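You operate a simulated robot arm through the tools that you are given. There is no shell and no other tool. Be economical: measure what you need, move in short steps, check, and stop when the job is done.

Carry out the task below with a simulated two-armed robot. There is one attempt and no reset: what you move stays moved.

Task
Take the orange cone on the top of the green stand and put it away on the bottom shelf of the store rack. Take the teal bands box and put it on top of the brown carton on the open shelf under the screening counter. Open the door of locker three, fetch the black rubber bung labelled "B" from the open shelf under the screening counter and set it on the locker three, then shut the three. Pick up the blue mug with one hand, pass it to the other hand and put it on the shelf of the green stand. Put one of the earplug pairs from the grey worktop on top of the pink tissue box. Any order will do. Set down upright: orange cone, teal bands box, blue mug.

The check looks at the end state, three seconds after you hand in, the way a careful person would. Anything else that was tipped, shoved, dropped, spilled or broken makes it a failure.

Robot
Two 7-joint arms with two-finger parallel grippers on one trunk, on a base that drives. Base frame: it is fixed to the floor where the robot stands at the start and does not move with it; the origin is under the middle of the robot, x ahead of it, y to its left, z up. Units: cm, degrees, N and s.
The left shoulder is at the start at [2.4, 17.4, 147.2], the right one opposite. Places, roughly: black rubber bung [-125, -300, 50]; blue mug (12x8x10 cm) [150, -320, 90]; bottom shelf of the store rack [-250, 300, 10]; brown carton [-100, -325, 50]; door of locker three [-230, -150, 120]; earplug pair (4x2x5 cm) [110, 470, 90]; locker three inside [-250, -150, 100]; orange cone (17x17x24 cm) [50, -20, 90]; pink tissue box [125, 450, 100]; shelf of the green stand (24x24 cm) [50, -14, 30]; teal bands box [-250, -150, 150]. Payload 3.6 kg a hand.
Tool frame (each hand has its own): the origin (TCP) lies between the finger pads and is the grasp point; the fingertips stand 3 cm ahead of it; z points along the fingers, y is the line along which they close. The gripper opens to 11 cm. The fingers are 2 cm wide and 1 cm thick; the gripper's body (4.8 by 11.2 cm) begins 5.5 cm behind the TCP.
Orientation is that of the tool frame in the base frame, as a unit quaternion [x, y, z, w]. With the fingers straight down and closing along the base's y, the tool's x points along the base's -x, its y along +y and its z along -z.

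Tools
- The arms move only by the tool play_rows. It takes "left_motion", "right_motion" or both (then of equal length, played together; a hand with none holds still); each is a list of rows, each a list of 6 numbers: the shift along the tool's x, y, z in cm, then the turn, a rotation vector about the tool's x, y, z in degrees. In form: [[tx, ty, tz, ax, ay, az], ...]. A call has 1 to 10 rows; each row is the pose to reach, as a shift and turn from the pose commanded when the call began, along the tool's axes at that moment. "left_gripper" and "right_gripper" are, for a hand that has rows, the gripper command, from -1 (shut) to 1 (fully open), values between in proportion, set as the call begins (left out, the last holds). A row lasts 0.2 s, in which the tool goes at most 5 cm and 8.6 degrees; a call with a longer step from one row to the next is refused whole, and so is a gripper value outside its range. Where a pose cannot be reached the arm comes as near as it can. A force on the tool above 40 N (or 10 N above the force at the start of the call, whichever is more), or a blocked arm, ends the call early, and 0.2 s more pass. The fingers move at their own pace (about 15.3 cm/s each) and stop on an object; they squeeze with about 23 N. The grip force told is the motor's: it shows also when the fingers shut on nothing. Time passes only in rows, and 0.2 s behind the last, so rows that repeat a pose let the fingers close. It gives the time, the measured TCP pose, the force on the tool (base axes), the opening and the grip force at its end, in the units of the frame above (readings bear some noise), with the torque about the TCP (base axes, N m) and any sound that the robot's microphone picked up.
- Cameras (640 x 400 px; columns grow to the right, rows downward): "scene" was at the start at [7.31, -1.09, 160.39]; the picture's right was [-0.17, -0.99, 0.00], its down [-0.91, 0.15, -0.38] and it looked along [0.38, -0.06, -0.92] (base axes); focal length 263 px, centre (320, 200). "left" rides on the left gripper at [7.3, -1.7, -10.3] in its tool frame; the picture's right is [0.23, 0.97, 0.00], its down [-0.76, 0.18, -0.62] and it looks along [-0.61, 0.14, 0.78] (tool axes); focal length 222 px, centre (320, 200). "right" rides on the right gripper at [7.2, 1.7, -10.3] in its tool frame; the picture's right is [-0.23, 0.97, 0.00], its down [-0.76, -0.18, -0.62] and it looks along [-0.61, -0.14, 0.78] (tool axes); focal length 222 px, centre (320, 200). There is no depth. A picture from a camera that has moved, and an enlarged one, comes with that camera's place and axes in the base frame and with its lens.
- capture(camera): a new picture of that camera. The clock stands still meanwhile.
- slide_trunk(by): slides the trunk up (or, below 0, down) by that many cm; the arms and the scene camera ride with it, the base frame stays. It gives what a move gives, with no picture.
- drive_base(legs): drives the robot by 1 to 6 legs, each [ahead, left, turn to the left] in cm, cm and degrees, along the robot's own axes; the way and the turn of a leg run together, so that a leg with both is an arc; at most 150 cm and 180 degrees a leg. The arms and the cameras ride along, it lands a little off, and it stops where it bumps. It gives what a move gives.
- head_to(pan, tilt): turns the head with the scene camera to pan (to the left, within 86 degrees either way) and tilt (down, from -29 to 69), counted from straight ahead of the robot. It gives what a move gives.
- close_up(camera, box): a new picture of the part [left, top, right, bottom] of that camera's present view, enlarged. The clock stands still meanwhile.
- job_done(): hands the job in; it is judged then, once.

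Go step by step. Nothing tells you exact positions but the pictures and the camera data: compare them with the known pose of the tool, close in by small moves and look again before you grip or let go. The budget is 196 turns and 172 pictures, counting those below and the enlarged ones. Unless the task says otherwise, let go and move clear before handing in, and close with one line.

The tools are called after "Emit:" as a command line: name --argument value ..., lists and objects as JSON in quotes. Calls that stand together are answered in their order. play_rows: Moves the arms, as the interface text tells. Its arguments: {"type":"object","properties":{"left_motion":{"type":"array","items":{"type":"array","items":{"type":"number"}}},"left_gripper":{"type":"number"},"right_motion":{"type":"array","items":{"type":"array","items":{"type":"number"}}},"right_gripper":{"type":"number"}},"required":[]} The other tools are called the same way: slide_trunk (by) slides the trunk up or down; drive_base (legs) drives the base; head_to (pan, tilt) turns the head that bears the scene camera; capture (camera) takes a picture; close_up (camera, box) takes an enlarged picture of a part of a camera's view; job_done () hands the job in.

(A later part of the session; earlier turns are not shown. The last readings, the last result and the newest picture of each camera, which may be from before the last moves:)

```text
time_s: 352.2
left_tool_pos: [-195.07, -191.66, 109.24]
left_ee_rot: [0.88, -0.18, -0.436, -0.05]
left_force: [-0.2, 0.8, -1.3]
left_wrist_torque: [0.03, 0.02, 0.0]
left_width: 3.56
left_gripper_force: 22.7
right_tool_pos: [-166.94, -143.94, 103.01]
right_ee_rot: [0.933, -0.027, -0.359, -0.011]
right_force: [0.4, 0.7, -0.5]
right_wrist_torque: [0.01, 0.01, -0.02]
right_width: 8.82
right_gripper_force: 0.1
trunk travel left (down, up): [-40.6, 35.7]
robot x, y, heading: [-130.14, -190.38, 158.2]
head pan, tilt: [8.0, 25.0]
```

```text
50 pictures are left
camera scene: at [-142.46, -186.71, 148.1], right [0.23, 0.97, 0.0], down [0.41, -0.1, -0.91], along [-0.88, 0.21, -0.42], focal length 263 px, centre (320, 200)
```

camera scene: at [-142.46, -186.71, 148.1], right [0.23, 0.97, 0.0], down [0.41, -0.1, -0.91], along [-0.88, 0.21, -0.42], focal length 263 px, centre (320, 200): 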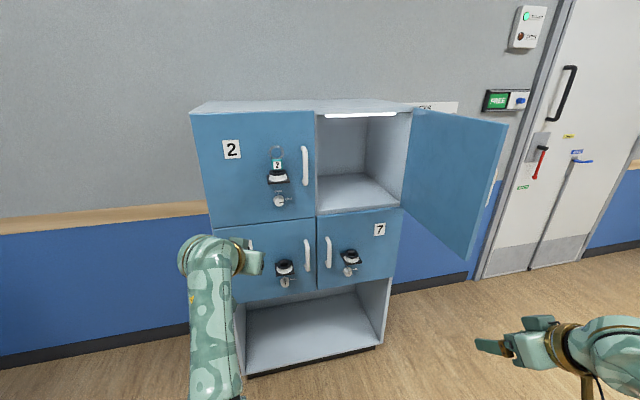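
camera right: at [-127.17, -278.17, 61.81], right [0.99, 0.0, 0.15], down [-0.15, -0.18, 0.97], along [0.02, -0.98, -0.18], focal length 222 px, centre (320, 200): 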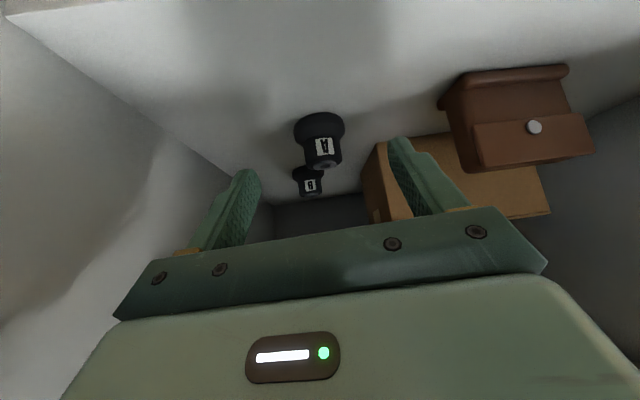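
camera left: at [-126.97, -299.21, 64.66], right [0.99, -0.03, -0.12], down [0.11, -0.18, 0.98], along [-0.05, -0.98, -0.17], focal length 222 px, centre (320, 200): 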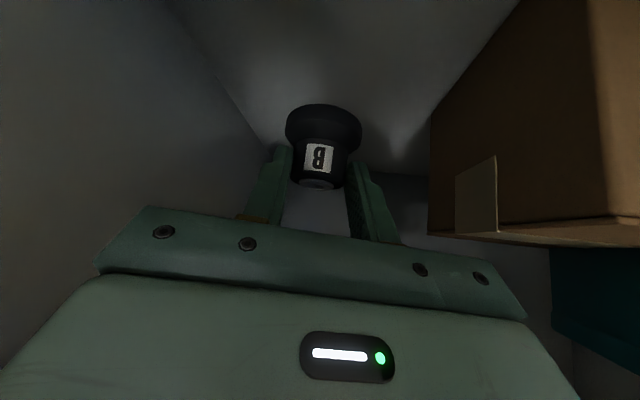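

Locker three's floor is at z about 98.4. I restore the hand's pitch, then go north first and west next so that the right hand rounds the door's end.

Emit:
play_rows --left_motion '[[-0.5, 0, -0.5, 0, 5, 0], [-1, 0, -1, 0, 10, 0], [-1, 0, -1, 0, 10, 0]]'

Emit:
drive_base --legs '[[10.2, 4.1, 0], [15.8, -39.5, 0], [16, 6.5, 0]]'

Emit:
head_to --pan 15 --tilt 35

Emit:
capture --camera "scene"

Emit:
capture --camera "left"

```text
time_s: 353.0
left_tool_pos: [-194.83, -191.56, 110.79]
left_ee_rot: [0.915, -0.184, -0.357, -0.033]
left_force: [0.1, 0.0, -0.7]
left_wrist_torque: [-0.02, -0.03, 0.0]
left_width: 3.6
left_gripper_force: 23.1
right_tool_pos: [-166.92, -143.78, 102.95]
right_ee_rot: [0.933, -0.027, -0.359, -0.01]
right_force: [0.9, -0.1, 0.6]
right_wrist_torque: [-0.03, 0.0, -0.02]
right_width: 8.79
right_gripper_force: 0.0
trunk travel left (down, up): [-40.6, 35.7]
robot x, y, heading: [-129.54, -190.14, 158.8]
head pan, tilt: [8.0, 25.0]
```

```text
time_s: 357.4
left_tool_pos: [-223.28, -149.71, 110.62]
left_ee_rot: [0.915, -0.186, -0.357, -0.035]
left_force: [0.1, -0.8, -0.5]
left_wrist_torque: [-0.04, -0.04, 0.05]
left_width: 3.54
left_gripper_force: 22.8
right_tool_pos: [-195.36, -102.02, 103.02]
right_ee_rot: [0.934, -0.029, -0.357, -0.011]
right_force: [-0.7, -0.2, 0.0]
right_wrist_torque: [0.01, -0.02, 0.02]
right_width: 8.8
right_gripper_force: 0.0
trunk travel left (down, up): [-40.6, 35.7]
robot x, y, heading: [-158.1, -148.81, 158.3]
head pan, tilt: [8.0, 25.0]
```

```text
time_s: 358.1
left_tool_pos: [-223.05, -149.6, 110.7]
left_ee_rot: [0.915, -0.186, -0.357, -0.036]
left_force: [1.3, 0.5, -1.0]
left_wrist_torque: [-0.01, 0.03, -0.01]
left_width: 3.56
left_gripper_force: 23.2
right_tool_pos: [-194.94, -102.1, 103.08]
right_ee_rot: [0.933, -0.028, -0.358, -0.01]
right_force: [0.0, -0.6, -0.4]
right_wrist_torque: [0.0, -0.01, 0.03]
right_width: 8.78
right_gripper_force: 0.1
trunk travel left (down, up): [-40.6, 35.7]
robot x, y, heading: [-158.29, -148.61, 158.2]
head pan, tilt: [15.0, 35.0]
```

```text
49 pictures are left
camera scene: at [-170.54, -146.24, 146.54], right [0.11, 0.99, 0.0], down [0.57, -0.07, -0.82], along [-0.81, 0.09, -0.57], focal length 263 px, centre (320, 200)
```

scene: 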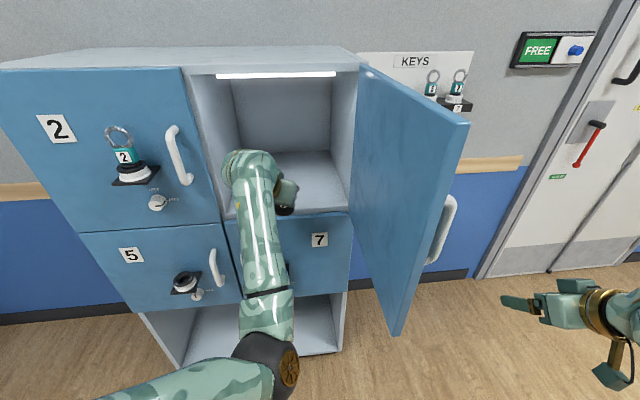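

```text
48 pictures are left
camera left: at [-210.92, -152.39, 113.56], right [-0.2, -0.98, -0.08], down [-0.18, -0.05, 0.98], along [-0.96, 0.21, -0.17], focal length 222 px, centre (320, 200)
```

left: 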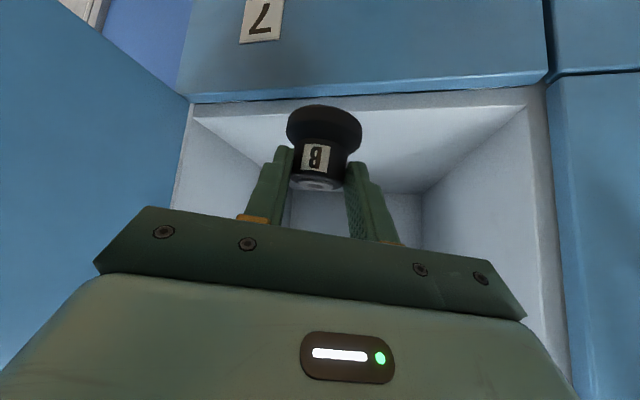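

Good line-up inside the opening. I drive 12 cm further, extend 6 cm, and lower.

Emit:
drive_base --legs '[[11.2, 4.4, 0]]'

Emit:
play_rows --left_motion '[[-2.2, 0, 2, 0, 0, 0], [-4.4, 0, 4, 0, 0, 0], [-4.4, 0, 4, 0, 0, 0]]'

Emit:
capture --camera "left"

```text
time_s: 359.4
left_tool_pos: [-235.37, -149.67, 110.74]
left_ee_rot: [0.915, -0.187, -0.357, -0.035]
left_force: [-0.3, 0.1, -1.8]
left_wrist_torque: [0.07, -0.07, -0.01]
left_width: 3.53
left_gripper_force: 23.1
right_tool_pos: [-207.13, -102.12, 102.99]
right_ee_rot: [0.933, -0.029, -0.357, -0.011]
right_force: [0.2, -1.2, -0.5]
right_wrist_torque: [0.04, -0.04, 0.0]
right_width: 8.78
right_gripper_force: 0.1
trunk travel left (down, up): [-40.6, 35.7]
robot x, y, heading: [-169.93, -148.62, 158.4]
head pan, tilt: [15.0, 35.0]
```

```text
time_s: 360.2
left_tool_pos: [-240.74, -147.53, 110.7]
left_ee_rot: [0.914, -0.187, -0.357, -0.036]
left_force: [0.5, 0.3, -0.8]
left_wrist_torque: [0.04, -0.02, 0.0]
left_width: 3.55
left_gripper_force: 22.9
right_tool_pos: [-207.05, -102.05, 103.13]
right_ee_rot: [0.933, -0.029, -0.358, -0.011]
right_force: [0.2, 0.6, -0.1]
right_wrist_torque: [-0.02, -0.01, 0.0]
right_width: 8.8
right_gripper_force: 0.1
trunk travel left (down, up): [-40.6, 35.7]
robot x, y, heading: [-170.32, -148.59, 158.6]
head pan, tilt: [15.0, 35.0]
```

```text
47 pictures are left
camera left: at [-228.56, -150.17, 113.49], right [-0.2, -0.98, -0.08], down [-0.18, -0.05, 0.98], along [-0.96, 0.21, -0.17], focal length 222 px, centre (320, 200)
```

left: 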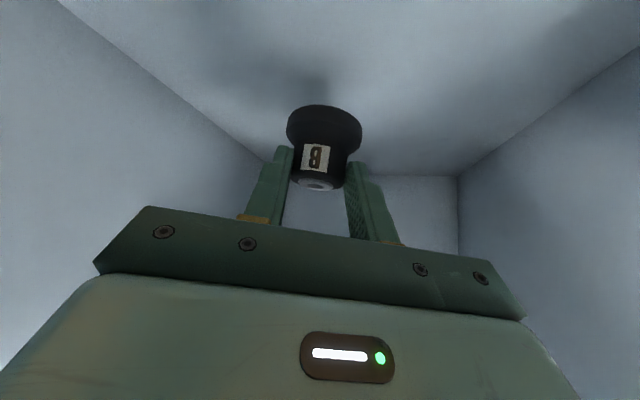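

Inside. I lower with the trunk until contact.

Emit:
slide_trunk --by -5.5

Emit:
slide_trunk --by -0.7

Emit:
slide_trunk --by -0.6

Emit:
capture --camera "left"

```text
time_s: 361.1
left_tool_pos: [-240.72, -147.45, 105.39]
left_ee_rot: [0.914, -0.186, -0.359, -0.035]
left_force: [-3.7, 0.1, 9.2]
left_wrist_torque: [0.3, 0.32, 0.06]
left_width: 3.54
left_gripper_force: 23.2
right_tool_pos: [-207.09, -102.05, 97.65]
right_ee_rot: [0.933, -0.028, -0.358, -0.01]
right_force: [0.2, 0.2, -0.5]
right_wrist_torque: [0.0, 0.0, 0.03]
right_width: 8.8
right_gripper_force: 0.1
trunk travel left (down, up): [-35.1, 41.2]
robot x, y, heading: [-169.92, -148.83, 158.3]
head pan, tilt: [15.0, 35.0]
```

```text
time_s: 361.7
left_tool_pos: [-240.5, -147.59, 104.78]
left_ee_rot: [0.914, -0.186, -0.359, -0.036]
left_force: [-4.7, -3.4, 23.3]
left_wrist_torque: [0.45, 0.47, 0.21]
left_width: 3.6
left_gripper_force: 23.2
right_tool_pos: [-207.04, -102.2, 97.03]
right_ee_rot: [0.933, -0.029, -0.359, -0.011]
right_force: [-0.7, -0.6, 0.0]
right_wrist_torque: [-0.01, 0.0, -0.02]
right_width: 8.79
right_gripper_force: 0.0
trunk travel left (down, up): [-34.4, 41.9]
robot x, y, heading: [-170.33, -148.43, 158.5]
head pan, tilt: [15.0, 35.0]
```

```text
time_s: 362.2
left_tool_pos: [-240.56, -147.51, 104.52]
left_ee_rot: [0.913, -0.187, -0.361, -0.036]
left_force: [-1.7, -3.7, 32.0]
left_wrist_torque: [0.64, 0.35, 0.09]
left_width: 3.57
left_gripper_force: 23.0
right_tool_pos: [-206.91, -102.11, 96.44]
right_ee_rot: [0.933, -0.029, -0.359, -0.012]
right_force: [0.3, 0.1, -0.5]
right_wrist_torque: [0.02, 0.02, 0.01]
right_width: 8.77
right_gripper_force: 0.1
trunk travel left (down, up): [-33.8, 42.5]
robot x, y, heading: [-169.97, -148.4, 158.1]
head pan, tilt: [15.0, 35.0]
```

```text
46 pictures are left
camera left: at [-228.29, -150.19, 107.09], right [-0.2, -0.98, -0.09], down [-0.17, -0.05, 0.98], along [-0.96, 0.21, -0.16], focal length 222 px, centre (320, 200)
```

left: 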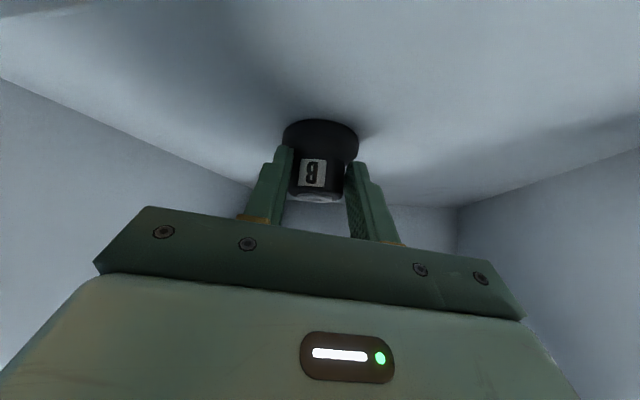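

The bung stands on the locker floor. I ease, open, withdraw and back out.

Emit:
slide_trunk --by 0.9

Emit:
play_rows --left_motion '[[0, 0, 0, 0, 0, 0], [0, 0, 0, 0, 0, 0], [0, 0, 0, 0, 0, 0], [0, 0, -3, 0, 0, 0], [0, 0, -6, 0, 0, 0], [0, 0, -6, 0, 0, 0]]' --left_gripper 0.2

Emit:
capture --camera "left"

Emit:
drive_base --legs '[[-16, -6.4, 0], [-16, -6.4, 0]]'

Emit:
capture --camera "scene"

```text
time_s: 362.8
left_tool_pos: [-240.49, -147.46, 104.45]
left_ee_rot: [0.916, -0.188, -0.354, -0.035]
left_force: [0.7, 0.5, 0.7]
left_wrist_torque: [0.04, 0.01, -0.01]
left_width: 3.57
left_gripper_force: 22.5
right_tool_pos: [-207.01, -102.04, 97.08]
right_ee_rot: [0.933, -0.029, -0.358, -0.011]
right_force: [-0.6, -0.6, 1.1]
right_wrist_torque: [0.04, 0.0, 0.01]
right_width: 8.8
right_gripper_force: 0.0
trunk travel left (down, up): [-34.7, 41.6]
robot x, y, heading: [-170.1, -148.67, 158.3]
head pan, tilt: [15.0, 35.0]
```

```text
time_s: 364.2
left_tool_pos: [-236.88, -148.63, 109.04]
left_ee_rot: [0.914, -0.187, -0.357, -0.036]
left_force: [0.5, -1.2, 0.2]
left_wrist_torque: [-0.01, 0.0, -0.02]
left_width: 6.61
left_gripper_force: 0.1
right_tool_pos: [-207.07, -102.05, 97.07]
right_ee_rot: [0.934, -0.028, -0.357, -0.011]
right_force: [0.9, 0.0, -0.6]
right_wrist_torque: [-0.03, 0.0, -0.02]
right_width: 8.78
right_gripper_force: 0.0
trunk travel left (down, up): [-34.7, 41.6]
robot x, y, heading: [-170.29, -148.4, 158.3]
head pan, tilt: [15.0, 35.0]
```

```text
45 pictures are left
camera left: at [-224.66, -151.31, 111.96], right [-0.2, -0.98, -0.08], down [-0.18, -0.05, 0.98], along [-0.96, 0.21, -0.17], focal length 222 px, centre (320, 200)
```

left: 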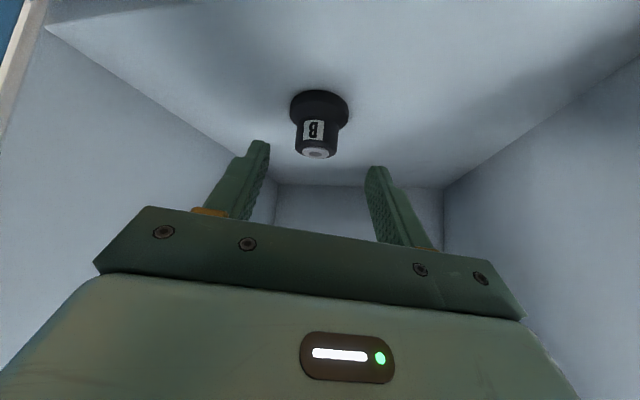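

```text
time_s: 366.8
left_tool_pos: [-202.34, -148.56, 109.26]
left_ee_rot: [0.915, -0.186, -0.357, -0.034]
left_force: [0.0, -0.1, 0.3]
left_wrist_torque: [-0.01, 0.02, 0.01]
left_width: 6.6
left_gripper_force: 0.0
right_tool_pos: [-172.71, -101.91, 97.14]
right_ee_rot: [0.933, -0.028, -0.358, -0.011]
right_force: [0.3, 0.1, 1.1]
right_wrist_torque: [0.0, 0.0, -0.01]
right_width: 8.8
right_gripper_force: 0.2
trunk travel left (down, up): [-34.7, 41.6]
robot x, y, heading: [-135.75, -148.13, 158.6]
head pan, tilt: [15.0, 35.0]
```

```text
44 pictures are left
camera scene: at [-149.77, -145.35, 140.58], right [0.11, 0.99, 0.0], down [0.57, -0.07, -0.82], along [-0.81, 0.09, -0.57], focal length 263 px, centre (320, 200)
```

scene: 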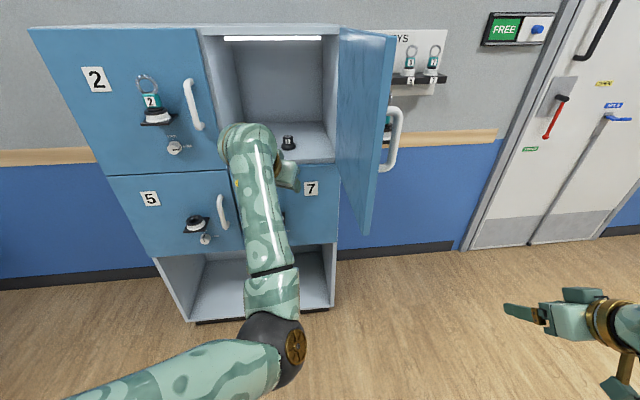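

The bung stands in locker three. To shut the door I'll push it from its north face with the right hand: first I go south, tuck the right hand in (closed), turn to heading 250 there, then pass north between door and chair.

Emit:
drive_base --legs '[[-15.4, 39, 0]]'

Emit:
play_rows --right_motion '[[0.5, 2.8, -0.4, 0, 0, 0], [1, 5.6, -0.8, 0, 0, 0], [1.5, 8.5, -1.3, 0, 0, 0], [1.9, 11.3, -1.7, 0, 0, 0], [1.9, 11.3, -1.7, 0, 0, 0]]' --right_gripper -1

Emit:
drive_base --legs '[[0, 0, 91.5]]'

Emit:
head_to --pan 0 --tilt 35

```text
time_s: 369.3
left_tool_pos: [-202.52, -190.68, 109.02]
left_ee_rot: [0.915, -0.183, -0.358, -0.034]
left_force: [-0.4, -0.1, -0.4]
left_wrist_torque: [-0.01, 0.02, -0.03]
left_width: 6.62
left_gripper_force: 0.1
right_tool_pos: [-172.96, -144.01, 97.15]
right_ee_rot: [0.933, -0.026, -0.359, -0.011]
right_force: [0.0, -0.4, -1.1]
right_wrist_torque: [-0.02, 0.01, -0.02]
right_width: 8.8
right_gripper_force: 0.0
trunk travel left (down, up): [-34.7, 41.6]
robot x, y, heading: [-136.02, -190.17, 158.3]
head pan, tilt: [15.0, 35.0]
```

```text
time_s: 370.5
left_tool_pos: [-202.52, -190.57, 109.13]
left_ee_rot: [0.915, -0.183, -0.358, -0.034]
left_force: [0.2, -0.2, 0.8]
left_wrist_torque: [0.04, -0.02, 0.0]
left_width: 6.6
left_gripper_force: 0.1
right_tool_pos: [-171.08, -155.26, 97.03]
right_ee_rot: [0.933, -0.027, -0.358, -0.01]
right_force: [0.1, -0.1, -0.3]
right_wrist_torque: [-0.01, 0.03, 0.0]
right_width: 0.0
right_gripper_force: 22.9
trunk travel left (down, up): [-34.7, 41.6]
robot x, y, heading: [-135.54, -190.36, 158.5]
head pan, tilt: [15.0, 35.0]
```

```text
time_s: 374.8
left_tool_pos: [-134.26, -257.24, 109.13]
left_ee_rot: [0.772, 0.525, -0.275, 0.231]
left_force: [-0.6, 0.3, -0.4]
left_wrist_torque: [-0.03, -0.01, 0.0]
left_width: 6.59
left_gripper_force: 0.1
right_tool_pos: [-169.99, -226.27, 97.16]
right_ee_rot: [0.672, 0.647, -0.258, 0.249]
right_force: [-0.4, 0.3, -0.4]
right_wrist_torque: [0.01, -0.02, -0.01]
right_width: 0.0
right_gripper_force: 23.3
trunk travel left (down, up): [-34.7, 41.6]
robot x, y, heading: [-135.62, -190.35, -110.2]
head pan, tilt: [15.0, 35.0]
```

```text
time_s: 375.6
left_tool_pos: [-134.17, -257.1, 109.13]
left_ee_rot: [0.773, 0.524, -0.275, 0.23]
left_force: [-0.1, -0.3, 0.0]
left_wrist_torque: [-0.01, 0.02, -0.03]
left_width: 6.59
left_gripper_force: 0.1
right_tool_pos: [-169.95, -226.43, 97.04]
right_ee_rot: [0.673, 0.647, -0.258, 0.249]
right_force: [0.2, 0.4, -0.5]
right_wrist_torque: [0.01, -0.06, 0.02]
right_width: 0.0
right_gripper_force: 22.8
trunk travel left (down, up): [-34.7, 41.6]
robot x, y, heading: [-135.44, -190.15, -110.3]
head pan, tilt: [0.0, 35.0]
```

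Tool now points south. I raise 8 cm, then move north past the door end to its outer side.

Emit:
slide_trunk --by 8

Emit:
drive_base --legs '[[3.1, -8, 0], [-117, -43.4, 0]]'

Emit:
head_to --pan -25 --tilt 30

Emit:
capture --camera "scene"

```text
time_s: 376.7
left_tool_pos: [-134.19, -257.12, 117.12]
left_ee_rot: [0.773, 0.523, -0.274, 0.23]
left_force: [0.7, -0.6, 0.4]
left_wrist_torque: [0.05, 0.0, -0.04]
left_width: 6.61
left_gripper_force: 0.1
right_tool_pos: [-170.01, -226.47, 105.06]
right_ee_rot: [0.673, 0.648, -0.257, 0.248]
right_force: [0.1, 0.3, -0.5]
right_wrist_torque: [-0.01, 0.0, -0.02]
right_width: 0.01
right_gripper_force: 23.3
trunk travel left (down, up): [-42.7, 33.6]
robot x, y, heading: [-135.65, -190.29, -110.3]
head pan, tilt: [0.0, 35.0]
```

```text
time_s: 381.6
left_tool_pos: [-123.53, -167.87, 115.08]
left_ee_rot: [0.701, 0.647, -0.118, 0.275]
left_force: [0.6, 1.0, 0.3]
left_wrist_torque: [-0.02, 0.07, -0.03]
left_width: 6.57
left_gripper_force: 0.1
right_tool_pos: [-179.78, -153.89, 103.29]
right_ee_rot: [0.604, 0.719, -0.254, 0.232]
right_force: [0.2, -1.3, 0.7]
right_wrist_torque: [0.08, 0.02, -0.01]
right_width: 0.01
right_gripper_force: 23.5
trunk travel left (down, up): [-42.7, 33.6]
robot x, y, heading: [-155.12, -110.36, -89.6]
head pan, tilt: [0.0, 35.0]
stopped in leg 2: the robot was blocked; the commanded pose is now the measured one
```

```text
time_s: 382.5
left_tool_pos: [-127.64, -162.88, 116.77]
left_ee_rot: [0.656, 0.677, -0.154, 0.296]
left_force: [1.5, 0.6, -0.4]
left_wrist_torque: [-0.02, 0.01, 0.0]
left_width: 6.58
left_gripper_force: 0.1
right_tool_pos: [-178.33, -151.22, 107.2]
right_ee_rot: [0.524, 0.76, -0.223, 0.312]
right_force: [-0.4, 0.2, -0.3]
right_wrist_torque: [0.04, -0.02, 0.02]
right_width: 0.03
right_gripper_force: 23.5
trunk travel left (down, up): [-42.7, 33.6]
robot x, y, heading: [-160.94, -110.44, -85.3]
head pan, tilt: [-25.0, 30.0]
```

```text
43 pictures are left
camera scene: at [-163.58, -124.59, 149.24], right [-0.94, 0.35, 0.01], down [0.17, 0.48, -0.86], along [-0.3, -0.81, -0.51], focal length 263 px, centre (320, 200)
```

scene: 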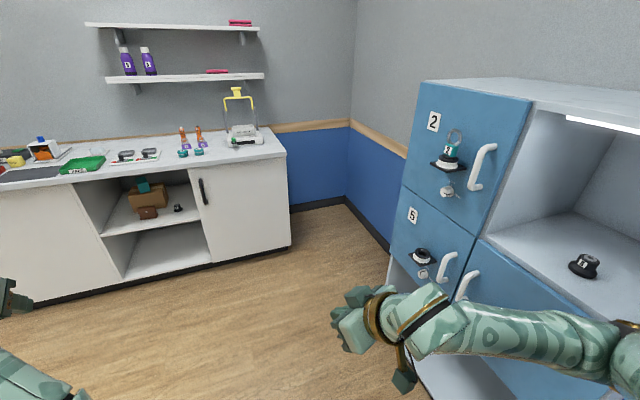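

My right elbow caught the open door from inside and stopped me. I drive straight south again to free it and look at the door.

Emit:
drive_base --legs '[[20, 4, 0], [30, 20, 0]]'

Emit:
head_to --pan -75 --tilt 25

Emit:
capture --camera "scene"

```text
time_s: 383.2
left_tool_pos: [-127.09, -161.82, 117.45]
left_ee_rot: [0.646, 0.683, -0.158, 0.302]
left_force: [0.2, 0.3, -1.1]
left_wrist_torque: [0.02, 0.0, -0.01]
left_width: 6.59
left_gripper_force: 0.1
right_tool_pos: [-177.92, -150.72, 107.98]
right_ee_rot: [0.516, 0.761, -0.227, 0.322]
right_force: [0.2, -0.7, 0.2]
right_wrist_torque: [0.02, 0.02, -0.03]
right_width: 0.0
right_gripper_force: 23.3
trunk travel left (down, up): [-42.7, 33.6]
robot x, y, heading: [-161.54, -111.04, -84.8]
head pan, tilt: [-25.0, 30.0]
stopped in leg 1: the robot was blocked; the commanded pose is now the measured one
```

```text
time_s: 384.4
left_tool_pos: [-127.18, -161.87, 117.36]
left_ee_rot: [0.648, 0.682, -0.157, 0.301]
left_force: [-0.1, -1.0, -0.9]
left_wrist_torque: [-0.03, -0.02, -0.04]
left_width: 6.62
left_gripper_force: 0.1
right_tool_pos: [-178.1, -150.89, 107.83]
right_ee_rot: [0.516, 0.761, -0.226, 0.321]
right_force: [0.4, -0.2, 0.5]
right_wrist_torque: [-0.02, 0.03, -0.01]
right_width: 0.0
right_gripper_force: 23.3
trunk travel left (down, up): [-42.7, 33.6]
robot x, y, heading: [-161.7, -110.8, -84.4]
head pan, tilt: [-75.0, 25.0]
```

```text
42 pictures are left
camera scene: at [-169.4, -118.16, 150.22], right [-0.35, 0.94, 0.0], down [0.39, 0.15, -0.91], along [-0.85, -0.32, -0.42], focal length 263 px, centre (320, 200)
```

scene: 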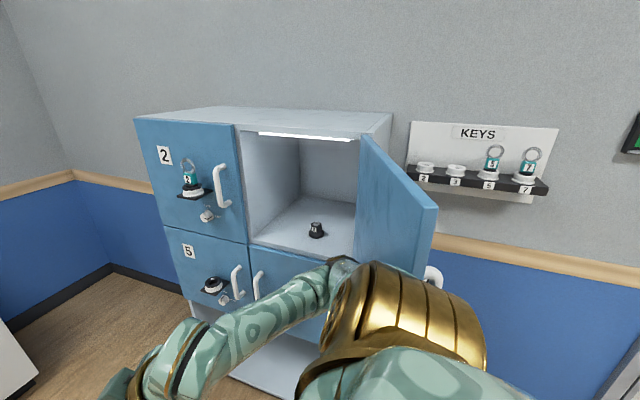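

Emit:
head_to --pan 60 --tilt 40

Emit:
capture --camera "scene"

Emit:
head_to --pan -60 --tilt 58

Emit:
capture --camera "scene"

```text
time_s: 386.5
left_tool_pos: [-127.26, -161.92, 117.32]
left_ee_rot: [0.648, 0.682, -0.156, 0.301]
left_force: [0.0, -0.2, -0.9]
left_wrist_torque: [0.01, 0.01, -0.03]
left_width: 6.61
left_gripper_force: 0.0
right_tool_pos: [-178.1, -150.87, 107.87]
right_ee_rot: [0.516, 0.761, -0.226, 0.321]
right_force: [-0.4, 0.2, -0.7]
right_wrist_torque: [0.0, -0.05, -0.03]
right_width: 0.0
right_gripper_force: 22.7
trunk travel left (down, up): [-42.7, 33.6]
robot x, y, heading: [-161.52, -110.64, -84.5]
head pan, tilt: [60.0, 40.0]
```

```text
41 pictures are left
camera scene: at [-153.06, -118.51, 147.86], right [-0.42, -0.91, 0.0], down [-0.59, 0.27, -0.76], along [0.7, -0.32, -0.64], focal length 263 px, centre (320, 200)
```

scene: 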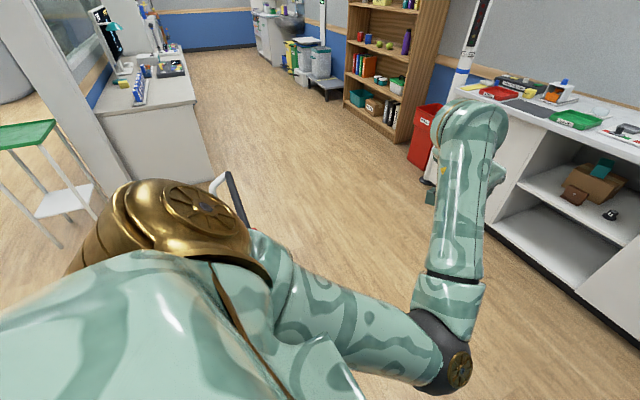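

```text
time_s: 388.5
left_tool_pos: [-127.23, -161.98, 117.21]
left_ee_rot: [0.648, 0.682, -0.156, 0.301]
left_force: [-0.1, 0.7, -0.5]
left_wrist_torque: [-0.01, 0.0, -0.03]
left_width: 6.6
left_gripper_force: 0.1
right_tool_pos: [-178.0, -150.98, 107.87]
right_ee_rot: [0.516, 0.762, -0.226, 0.321]
right_force: [-0.3, -0.2, 0.0]
right_wrist_torque: [-0.06, 0.02, -0.02]
right_width: 0.0
right_gripper_force: 23.0
trunk travel left (down, up): [-42.7, 33.6]
robot x, y, heading: [-161.36, -110.78, -84.7]
head pan, tilt: [-60.0, 58.0]
```

```text
40 pictures are left
camera scene: at [-166.42, -118.95, 145.45], right [-0.58, 0.81, 0.0], down [0.69, 0.49, -0.53], along [-0.43, -0.3, -0.85], focal length 263 px, centre (320, 200)
```

scene: 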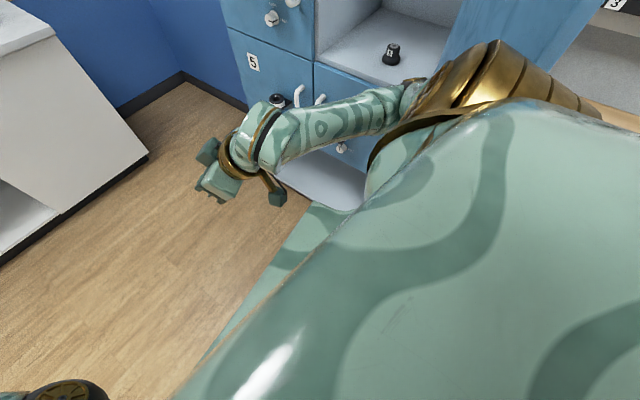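

The elbow is near the locker front. I try moving east first, away from locker and door, then south.

Emit:
drive_base --legs '[[0, 10, 0]]'

Emit:
drive_base --legs '[[25, 0, 0]]'

Emit:
capture --camera "scene"

```text
time_s: 389.7
left_tool_pos: [-117.53, -160.96, 117.52]
left_ee_rot: [0.649, 0.681, -0.157, 0.302]
left_force: [-0.5, -0.2, -0.9]
left_wrist_torque: [0.02, 0.05, -0.04]
left_width: 6.62
left_gripper_force: 0.1
right_tool_pos: [-168.39, -149.79, 107.97]
right_ee_rot: [0.517, 0.761, -0.227, 0.321]
right_force: [1.3, 0.5, 0.3]
right_wrist_torque: [-0.03, 0.01, 0.0]
right_width: 0.0
right_gripper_force: 22.9
trunk travel left (down, up): [-42.7, 33.6]
robot x, y, heading: [-151.66, -110.04, -84.8]
head pan, tilt: [-60.0, 58.0]
```

```text
time_s: 391.5
left_tool_pos: [-115.25, -185.68, 117.47]
left_ee_rot: [0.649, 0.681, -0.156, 0.302]
left_force: [-0.2, -0.3, -0.3]
left_wrist_torque: [0.01, 0.02, 0.01]
left_width: 6.6
left_gripper_force: 0.1
right_tool_pos: [-166.12, -174.51, 107.85]
right_ee_rot: [0.516, 0.761, -0.226, 0.322]
right_force: [-0.3, 0.0, -0.6]
right_wrist_torque: [0.03, 0.0, 0.0]
right_width: 0.0
right_gripper_force: 22.7
trunk travel left (down, up): [-42.7, 33.6]
robot x, y, heading: [-149.13, -134.56, -84.8]
head pan, tilt: [-60.0, 58.0]
```

```text
39 pictures are left
camera scene: at [-154.48, -142.46, 145.45], right [-0.58, 0.82, 0.0], down [0.69, 0.49, -0.53], along [-0.43, -0.31, -0.85], focal length 263 px, centre (320, 200)
```

scene: 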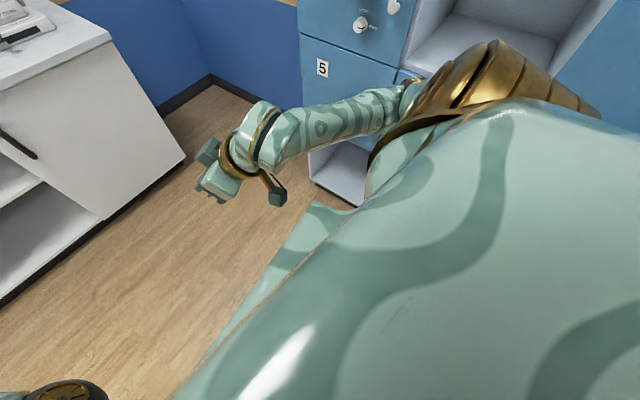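

Free again. I retract the left hand, go south, turn to face west, and come round with the right hand on the door's outer side.

Emit:
play_rows --left_motion '[[3, 1.4, -2.1, 0, 0, 0], [6, 2.8, -4.2, 0, 0, 0], [9, 4.1, -6.2, 0, 0, 0], [12, 5.5, -8.3, 0, 0, 0], [15, 6.9, -10.4, 0, 0, 0], [18, 8.3, -12.5, 0, 0, 0]]'

Emit:
drive_base --legs '[[32, 4, 0], [0, 0, -95.2]]'

Emit:
head_to --pan -10 --tilt 32

Emit:
capture --camera "scene"

```text
time_s: 392.9
left_tool_pos: [-105.42, -166.88, 116.67]
left_ee_rot: [0.649, 0.681, -0.157, 0.302]
left_force: [0.2, 0.7, -0.2]
left_wrist_torque: [-0.03, -0.01, -0.02]
left_width: 6.6
left_gripper_force: 0.0
left hand out of reach, approached as far as the arm can: row 4, 5, 6
right_tool_pos: [-166.07, -174.47, 107.92]
right_ee_rot: [0.516, 0.761, -0.227, 0.321]
right_force: [-0.4, -0.1, -0.1]
right_wrist_torque: [0.02, 0.01, 0.02]
right_width: 0.0
right_gripper_force: 22.6
trunk travel left (down, up): [-42.7, 33.6]
robot x, y, heading: [-149.4, -134.97, -84.8]
head pan, tilt: [-60.0, 58.0]
```

```text
time_s: 399.1
left_tool_pos: [-179.18, -206.05, 116.91]
left_ee_rot: [0.94, -0.025, -0.329, 0.086]
left_force: [-0.5, -0.3, 0.2]
left_wrist_torque: [0.01, 0.03, -0.02]
left_width: 6.59
left_gripper_force: 0.0
right_tool_pos: [-180.48, -144.86, 107.8]
right_ee_rot: [0.911, 0.126, -0.39, 0.048]
right_force: [-1.0, 0.7, -0.6]
right_wrist_torque: [-0.02, -0.03, 0.01]
right_width: 0.0
right_gripper_force: 23.1
trunk travel left (down, up): [-42.7, 33.6]
robot x, y, heading: [-142.43, -165.97, 179.5]
head pan, tilt: [-60.0, 58.0]
```

```text
time_s: 400.2
left_tool_pos: [-179.08, -206.06, 116.95]
left_ee_rot: [0.94, -0.025, -0.33, 0.087]
left_force: [0.0, 1.0, 0.1]
left_wrist_torque: [0.0, 0.0, 0.02]
left_width: 6.6
left_gripper_force: 0.0
right_tool_pos: [-180.52, -144.86, 108.0]
right_ee_rot: [0.911, 0.125, -0.39, 0.047]
right_force: [-0.1, 0.5, 0.5]
right_wrist_torque: [-0.01, -0.02, 0.03]
right_width: 0.0
right_gripper_force: 22.4
trunk travel left (down, up): [-42.7, 33.6]
robot x, y, heading: [-142.66, -165.73, 179.5]
head pan, tilt: [-10.0, 32.0]
```

```text
38 pictures are left
camera scene: at [-154.87, -164.05, 149.11], right [0.18, 0.98, 0.0], down [0.52, -0.1, -0.85], along [-0.83, 0.16, -0.53], focal length 263 px, centre (320, 200)
```

scene: 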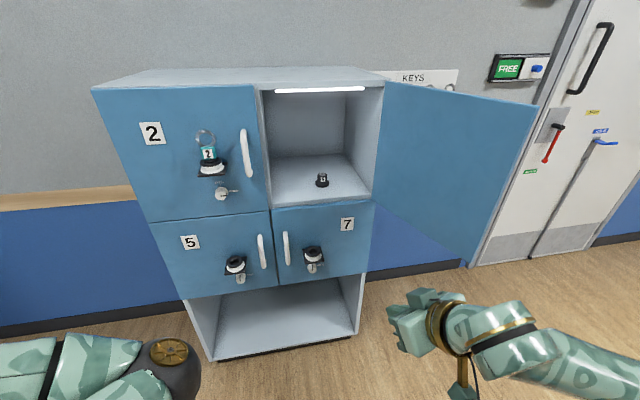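

The door now stands at about 107°. I lower 4 cm, round the door's end to its outer side, then push it along its arc.

Emit:
slide_trunk --by -4

Emit:
drive_base --legs '[[1.4, -46.8, 0], [18, 0, 0]]'

Emit:
head_to --pan -20 --tilt 40

Emit:
capture --camera "scene"

```text
time_s: 401.1
left_tool_pos: [-179.5, -206.23, 112.44]
left_ee_rot: [0.941, -0.024, -0.325, 0.088]
left_force: [0.3, 0.2, 1.4]
left_wrist_torque: [0.0, 0.02, 0.03]
left_width: 6.61
left_gripper_force: 0.1
right_tool_pos: [-180.73, -144.93, 103.09]
right_ee_rot: [0.915, 0.125, -0.381, 0.049]
right_force: [0.4, 0.2, -0.2]
right_wrist_torque: [-0.02, 0.02, 0.0]
right_width: 0.0
right_gripper_force: 23.4
trunk travel left (down, up): [-38.7, 37.6]
robot x, y, heading: [-142.52, -165.46, 179.3]
head pan, tilt: [-10.0, 32.0]
```

```text
time_s: 405.0
left_tool_pos: [-198.19, -159.08, 112.35]
left_ee_rot: [0.942, -0.02, -0.322, 0.09]
left_force: [-0.6, 0.2, -0.3]
left_wrist_torque: [0.04, 0.02, 0.03]
left_width: 6.6
left_gripper_force: 0.0
right_tool_pos: [-200.06, -97.8, 103.04]
right_ee_rot: [0.915, 0.131, -0.378, 0.052]
right_force: [-1.1, 0.2, 0.2]
right_wrist_torque: [0.0, 0.03, -0.01]
right_width: 0.0
right_gripper_force: 23.0
trunk travel left (down, up): [-38.7, 37.6]
robot x, y, heading: [-161.5, -118.26, 180.3]
head pan, tilt: [-10.0, 32.0]
```

```text
time_s: 405.7
left_tool_pos: [-198.04, -158.96, 112.43]
left_ee_rot: [0.942, -0.021, -0.323, 0.09]
left_force: [0.3, 0.8, 0.0]
left_wrist_torque: [-0.03, -0.06, 0.01]
left_width: 6.59
left_gripper_force: 0.0
right_tool_pos: [-199.98, -97.85, 103.15]
right_ee_rot: [0.914, 0.131, -0.38, 0.052]
right_force: [-0.2, -0.3, 0.5]
right_wrist_torque: [-0.02, -0.01, -0.02]
right_width: 0.02
right_gripper_force: 22.7
trunk travel left (down, up): [-38.7, 37.6]
robot x, y, heading: [-161.45, -117.95, 179.9]
head pan, tilt: [-20.0, 40.0]
```

```text
37 pictures are left
camera scene: at [-174.11, -115.32, 143.87], right [0.34, 0.94, 0.0], down [0.6, -0.22, -0.77], along [-0.72, 0.26, -0.64], focal length 263 px, centre (320, 200)
```

scene: 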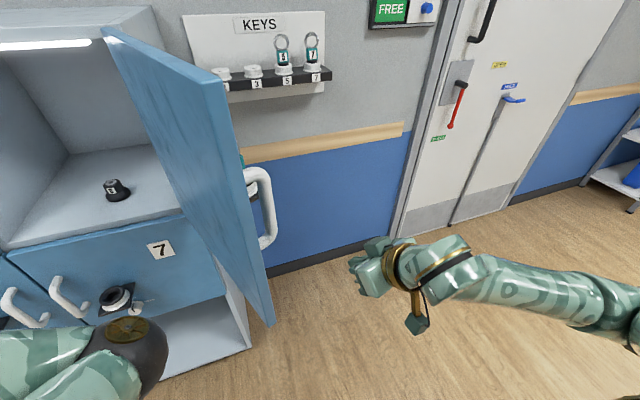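

The right hand is on the outer side. I push the door round in steps.

Emit:
drive_base --legs '[[2.7, 20.4, 0], [-1.7, 8.4, 0], [0.6, 7.6, 0], [2.5, 7.1, 0]]'

Emit:
capture --camera "scene"

```text
time_s: 409.3
left_tool_pos: [-202.65, -202.34, 112.34]
left_ee_rot: [0.942, -0.022, -0.324, 0.088]
left_force: [-0.6, -0.7, 0.5]
left_wrist_torque: [0.03, -0.04, 0.0]
left_width: 6.62
left_gripper_force: 0.0
right_tool_pos: [-204.17, -141.0, 103.12]
right_ee_rot: [0.915, 0.128, -0.379, 0.049]
right_force: [0.2, -0.8, 0.6]
right_wrist_torque: [0.03, 0.01, 0.0]
right_width: 0.0
right_gripper_force: 22.9
trunk travel left (down, up): [-38.7, 37.6]
robot x, y, heading: [-166.09, -161.51, 179.6]
head pan, tilt: [-20.0, 40.0]
```

```text
36 pictures are left
camera scene: at [-178.56, -158.67, 143.85], right [0.35, 0.94, 0.0], down [0.6, -0.22, -0.77], along [-0.72, 0.27, -0.64], focal length 263 px, centre (320, 200)
```

scene: 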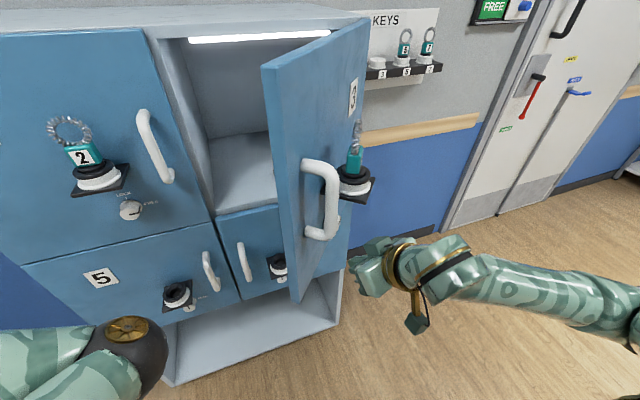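

Door is now about 65° open. I continue.

Emit:
drive_base --legs '[[4.3, 6.2, 0], [5.8, 4.9, 0]]'

Emit:
capture --camera "scene"

```text
time_s: 411.0
left_tool_pos: [-212.85, -213.35, 112.34]
left_ee_rot: [0.942, -0.022, -0.323, 0.088]
left_force: [-0.9, 0.1, -0.7]
left_wrist_torque: [0.02, -0.02, 0.0]
left_width: 6.62
left_gripper_force: 0.1
right_tool_pos: [-214.53, -152.09, 103.09]
right_ee_rot: [0.915, 0.129, -0.379, 0.05]
right_force: [-0.7, 0.3, 0.0]
right_wrist_torque: [0.02, -0.02, -0.04]
right_width: 0.0
right_gripper_force: 23.1
trunk travel left (down, up): [-38.7, 37.6]
robot x, y, heading: [-176.38, -172.24, 179.7]
head pan, tilt: [-20.0, 40.0]
```

```text
35 pictures are left
camera scene: at [-188.8, -169.71, 143.84], right [0.35, 0.94, 0.0], down [0.6, -0.22, -0.77], along [-0.72, 0.27, -0.64], focal length 263 px, centre (320, 200)
```

scene: 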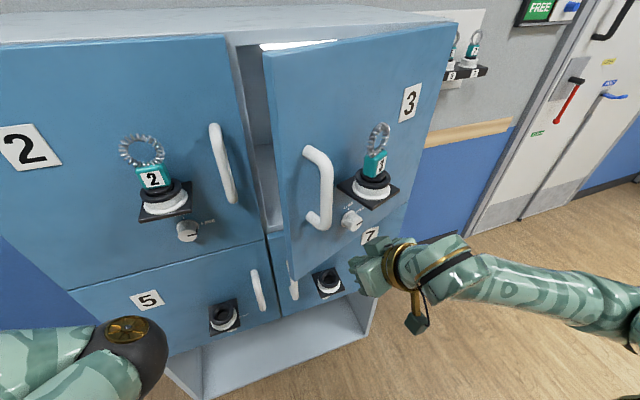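

About 25–30° left. I push the last part.

Emit:
drive_base --legs '[[6.8, 3.5, 0], [6, 1.5, 0]]'

Emit:
capture --camera "scene"

```text
time_s: 412.6
left_tool_pos: [-225.85, -218.23, 112.28]
left_ee_rot: [0.942, -0.022, -0.321, 0.089]
left_force: [-0.3, -0.8, -0.5]
left_wrist_torque: [-0.04, -0.02, -0.01]
left_width: 6.59
left_gripper_force: 0.0
right_tool_pos: [-227.62, -156.83, 103.03]
right_ee_rot: [0.915, 0.128, -0.379, 0.05]
right_force: [-0.8, 0.1, -0.7]
right_wrist_torque: [-0.02, -0.06, 0.01]
right_width: 0.01
right_gripper_force: 23.2
trunk travel left (down, up): [-38.7, 37.6]
robot x, y, heading: [-188.96, -177.22, 179.9]
head pan, tilt: [-20.0, 40.0]
```

```text
34 pictures are left
camera scene: at [-201.89, -174.57, 143.83], right [0.34, 0.94, 0.0], down [0.61, -0.22, -0.76], along [-0.72, 0.26, -0.64], focal length 263 px, centre (320, 200)
```

scene: 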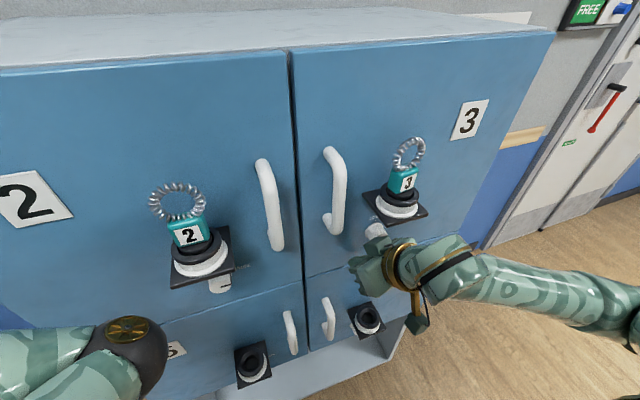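

Nearly shut. I press the last bit with the arm to feel the stop.

Emit:
play_rows --right_motion '[[-0.7, -0.3, 0.7, 0, 0, 0], [-1.4, -0.5, 1.4, 0, 0, 0], [-2.1, -0.8, 2.1, 0, 0, 0], [-2.6, -1, 2.6, 0, 0, 0], [-2.6, -1, 2.6, 0, 0, 0]]'

Emit:
close_up --camera "scene" --box '[240, 20, 560, 220]'

```text
time_s: 413.1
left_tool_pos: [-225.36, -217.88, 112.62]
left_ee_rot: [0.941, -0.024, -0.324, 0.089]
left_force: [-0.5, 0.9, 0.5]
left_wrist_torque: [-0.02, -0.02, 0.03]
left_width: 6.6
left_gripper_force: 0.0
right_tool_pos: [-227.98, -156.87, 103.18]
right_ee_rot: [0.915, 0.131, -0.377, 0.054]
right_force: [27.0, 6.7, 15.7]
right_wrist_torque: [0.11, -0.01, -0.21]
right_width: 0.01
right_gripper_force: 23.5
trunk travel left (down, up): [-38.7, 37.6]
robot x, y, heading: [-188.81, -177.33, 179.7]
head pan, tilt: [-20.0, 40.0]
stopped in row 2 (right hand): the force on the tool passed its limit at 50 N (the readings are from after the stop); the commanded pose is now the measured one
```

```text
2.00 times, centred on (400, 120) of scene
camera zoom: at [-200.89, -174.32, 143.94], right [0.35, 0.94, 0.0], down [0.6, -0.23, -0.77], along [-0.72, 0.27, -0.64], focal length 525 px, centre (160, 360)
```

zoom: 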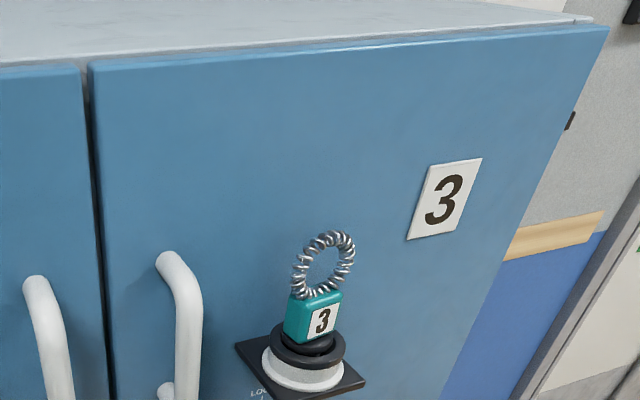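

Door three is flush shut. I back off and drive east along the room to the bookshelf for the mug.

Emit:
drive_base --legs '[[-42, 0, 0], [0, 0, 90], [0, 140, 0], [0, 115, 0]]'

Emit:
head_to --pan 15 --tilt 25

Emit:
capture --camera "scene"

```text
time_s: 431.7
left_tool_pos: [151.25, -217.93, 112.33]
left_ee_rot: [0.685, 0.646, -0.168, 0.291]
left_force: [0.6, -0.3, -0.9]
left_wrist_torque: [0.03, -0.01, 0.04]
left_width: 6.59
left_gripper_force: 0.0
right_tool_pos: [90.0, -220.29, 102.78]
right_ee_rot: [0.56, 0.737, -0.229, 0.3]
right_force: [-0.1, -0.5, 0.0]
right_wrist_torque: [-0.01, -0.02, 0.02]
right_width: 0.0
right_gripper_force: 23.4
trunk travel left (down, up): [-38.7, 37.6]
robot x, y, heading: [110.8, -180.92, -91.0]
head pan, tilt: [-20.0, 40.0]
```

```text
time_s: 432.7
left_tool_pos: [151.14, -217.99, 112.4]
left_ee_rot: [0.685, 0.647, -0.166, 0.291]
left_force: [0.0, -0.2, -0.4]
left_wrist_torque: [-0.02, -0.01, -0.02]
left_width: 6.6
left_gripper_force: 0.0
right_tool_pos: [90.01, -220.26, 102.86]
right_ee_rot: [0.56, 0.738, -0.229, 0.301]
right_force: [-0.2, -0.3, -0.9]
right_wrist_torque: [-0.03, 0.0, -0.02]
right_width: 0.0
right_gripper_force: 22.8
trunk travel left (down, up): [-38.7, 37.6]
robot x, y, heading: [110.93, -180.65, -90.7]
head pan, tilt: [15.0, 25.0]
```

```text
32 pictures are left
camera scene: at [113.12, -194.63, 146.19], right [-0.97, -0.24, 0.0], down [-0.1, 0.41, -0.91], along [0.22, -0.88, -0.42], focal length 263 px, centre (320, 200)
```

scene: 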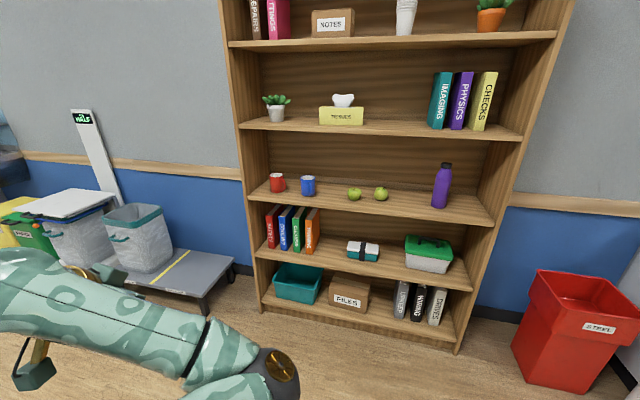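

Emit:
close_up --camera "scene" --box '[240, 140, 400, 240]'

```text
4.00 times, centred on (320, 190) of scene
camera zoom: at [113.12, -194.63, 146.19], right [-0.97, -0.24, 0.0], down [-0.1, 0.41, -0.91], along [0.22, -0.88, -0.42], focal length 1051 px, centre (320, 240)
```

zoom: 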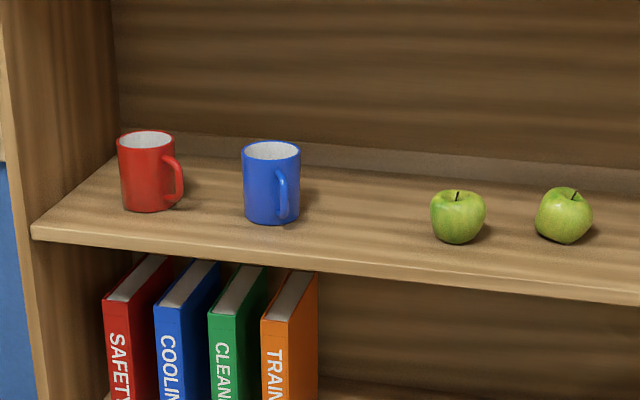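

Blue mug at about [151, -322], base about z 87, handle pointing towards the north-west. I'll take it with the right hand (pitched about 30°, along the handle's direction), so I shape that hand, open it, and turn.

Emit:
play_rows --right_motion '[[-2.1, -1, 2.9, 0, -3.2, 0], [-4.1, -1.9, 5.7, 0, -6.4, 0], [-6.2, -2.9, 8.6, 0, -9.6, 0], [-8.2, -3.8, 11.4, 0, -12.8, 0], [-10.3, -4.8, 14.3, 0, -16, 0], [-10.3, -4.8, 14.3, 0, -16, 0]]' --right_gripper 1

Emit:
drive_base --legs '[[0, 0, 17], [40, 25, 0]]'

Emit:
capture --camera "right"

Emit:
head_to --pan -5 --tilt 30

Emit:
capture --camera "scene"

```text
time_s: 434.1
left_tool_pos: [151.02, -217.8, 112.41]
left_ee_rot: [0.685, 0.646, -0.168, 0.291]
left_force: [-0.3, 0.1, -0.7]
left_wrist_torque: [-0.02, 0.01, -0.02]
left_width: 6.6
left_gripper_force: 0.1
right_tool_pos: [89.9, -238.1, 99.95]
right_ee_rot: [0.522, 0.688, -0.305, 0.401]
right_force: [0.4, -0.5, 0.2]
right_wrist_torque: [-0.02, 0.0, 0.02]
right_width: 10.98
right_gripper_force: 0.1
trunk travel left (down, up): [-38.7, 37.6]
robot x, y, heading: [110.75, -180.78, -91.0]
head pan, tilt: [15.0, 25.0]
```

```text
time_s: 437.9
left_tool_pos: [195.81, -235.64, 112.38]
left_ee_rot: [0.584, 0.739, -0.123, 0.312]
left_force: [0.8, -0.5, -0.7]
left_wrist_torque: [-0.02, 0.0, -0.01]
left_width: 6.62
left_gripper_force: 0.1
right_tool_pos: [142.99, -272.45, 99.71]
right_ee_rot: [0.417, 0.757, -0.243, 0.44]
right_force: [1.1, -0.2, 0.8]
right_wrist_torque: [-0.03, 0.0, -0.01]
right_width: 11.03
right_gripper_force: 0.1
trunk travel left (down, up): [-38.7, 37.6]
robot x, y, heading: [146.71, -211.76, -74.3]
head pan, tilt: [15.0, 25.0]
```

```text
30 pictures are left
camera right: at [137.81, -260.97, 98.59], right [0.88, 0.43, 0.2], down [-0.24, 0.05, 0.97], along [0.4, -0.9, 0.14], focal length 222 px, centre (320, 200)
```

right: 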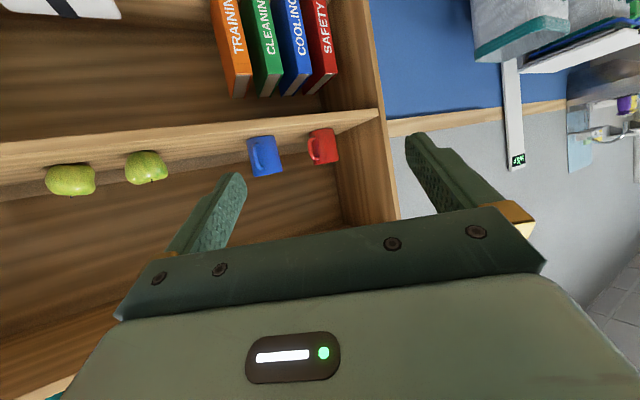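

```text
time_s: 438.7
left_tool_pos: [196.06, -235.47, 112.28]
left_ee_rot: [0.584, 0.739, -0.123, 0.311]
left_force: [-0.3, 0.5, -0.4]
left_wrist_torque: [0.03, -0.01, 0.0]
left_width: 6.61
left_gripper_force: 0.0
right_tool_pos: [143.2, -272.55, 99.81]
right_ee_rot: [0.419, 0.756, -0.245, 0.44]
right_force: [0.2, 0.7, -0.3]
right_wrist_torque: [0.0, -0.01, 0.01]
right_width: 10.96
right_gripper_force: 0.0
trunk travel left (down, up): [-38.7, 37.6]
robot x, y, heading: [146.17, -211.34, -74.1]
head pan, tilt: [-5.0, 30.0]
```

```text
29 pictures are left
camera scene: at [149.75, -225.2, 145.39], right [-0.98, -0.19, 0.0], down [-0.09, 0.49, -0.87], along [0.16, -0.85, -0.5], focal length 263 px, centre (320, 200)
```

scene: 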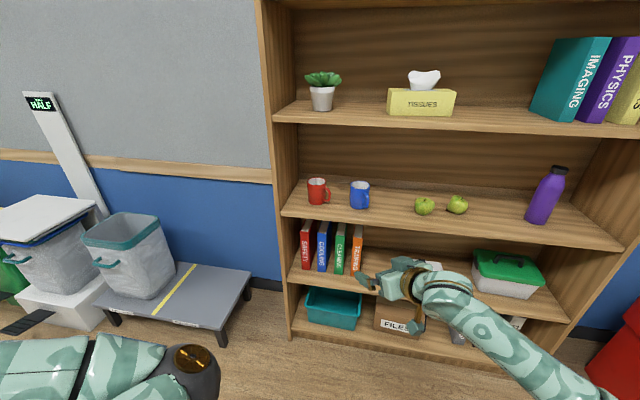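

Both views agree: mug at [151.2, -322], base z 87.8. I move to a pre-grasp point 14 cm short along the approach line and lower.

Emit:
slide_trunk --by -5.8

Emit:
drive_base --legs '[[33.2, -10.5, 0]]'

Emit:
capture --camera "right"

```text
time_s: 439.7
left_tool_pos: [196.22, -236.31, 105.44]
left_ee_rot: [0.59, 0.743, -0.113, 0.296]
left_force: [-0.5, 0.1, 0.0]
left_wrist_torque: [0.01, 0.02, -0.01]
left_width: 6.61
left_gripper_force: 0.0
right_tool_pos: [143.04, -272.44, 94.01]
right_ee_rot: [0.416, 0.758, -0.243, 0.441]
right_force: [-1.0, -0.3, -0.4]
right_wrist_torque: [0.0, 0.03, 0.03]
right_width: 10.98
right_gripper_force: 0.0
trunk travel left (down, up): [-32.9, 43.4]
robot x, y, heading: [146.31, -211.44, -74.3]
head pan, tilt: [-5.0, 30.0]
```

```text
time_s: 441.9
left_tool_pos: [195.04, -270.94, 105.28]
left_ee_rot: [0.589, 0.743, -0.113, 0.296]
left_force: [0.3, -0.4, 0.0]
left_wrist_torque: [0.0, 0.0, 0.02]
left_width: 6.59
left_gripper_force: 0.0
right_tool_pos: [141.96, -307.12, 94.07]
right_ee_rot: [0.416, 0.758, -0.242, 0.44]
right_force: [0.3, -0.3, -0.2]
right_wrist_torque: [0.01, 0.04, 0.02]
right_width: 10.99
right_gripper_force: 0.0
trunk travel left (down, up): [-32.9, 43.4]
robot x, y, heading: [145.35, -245.44, -74.1]
head pan, tilt: [-5.0, 30.0]
```

```text
28 pictures are left
camera right: at [136.63, -295.5, 92.76], right [0.88, 0.43, 0.2], down [-0.24, 0.04, 0.97], along [0.4, -0.9, 0.14], focal length 222 px, centre (320, 200)
```

right: 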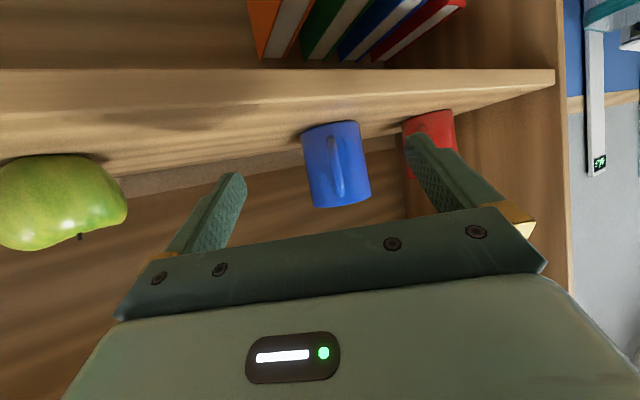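

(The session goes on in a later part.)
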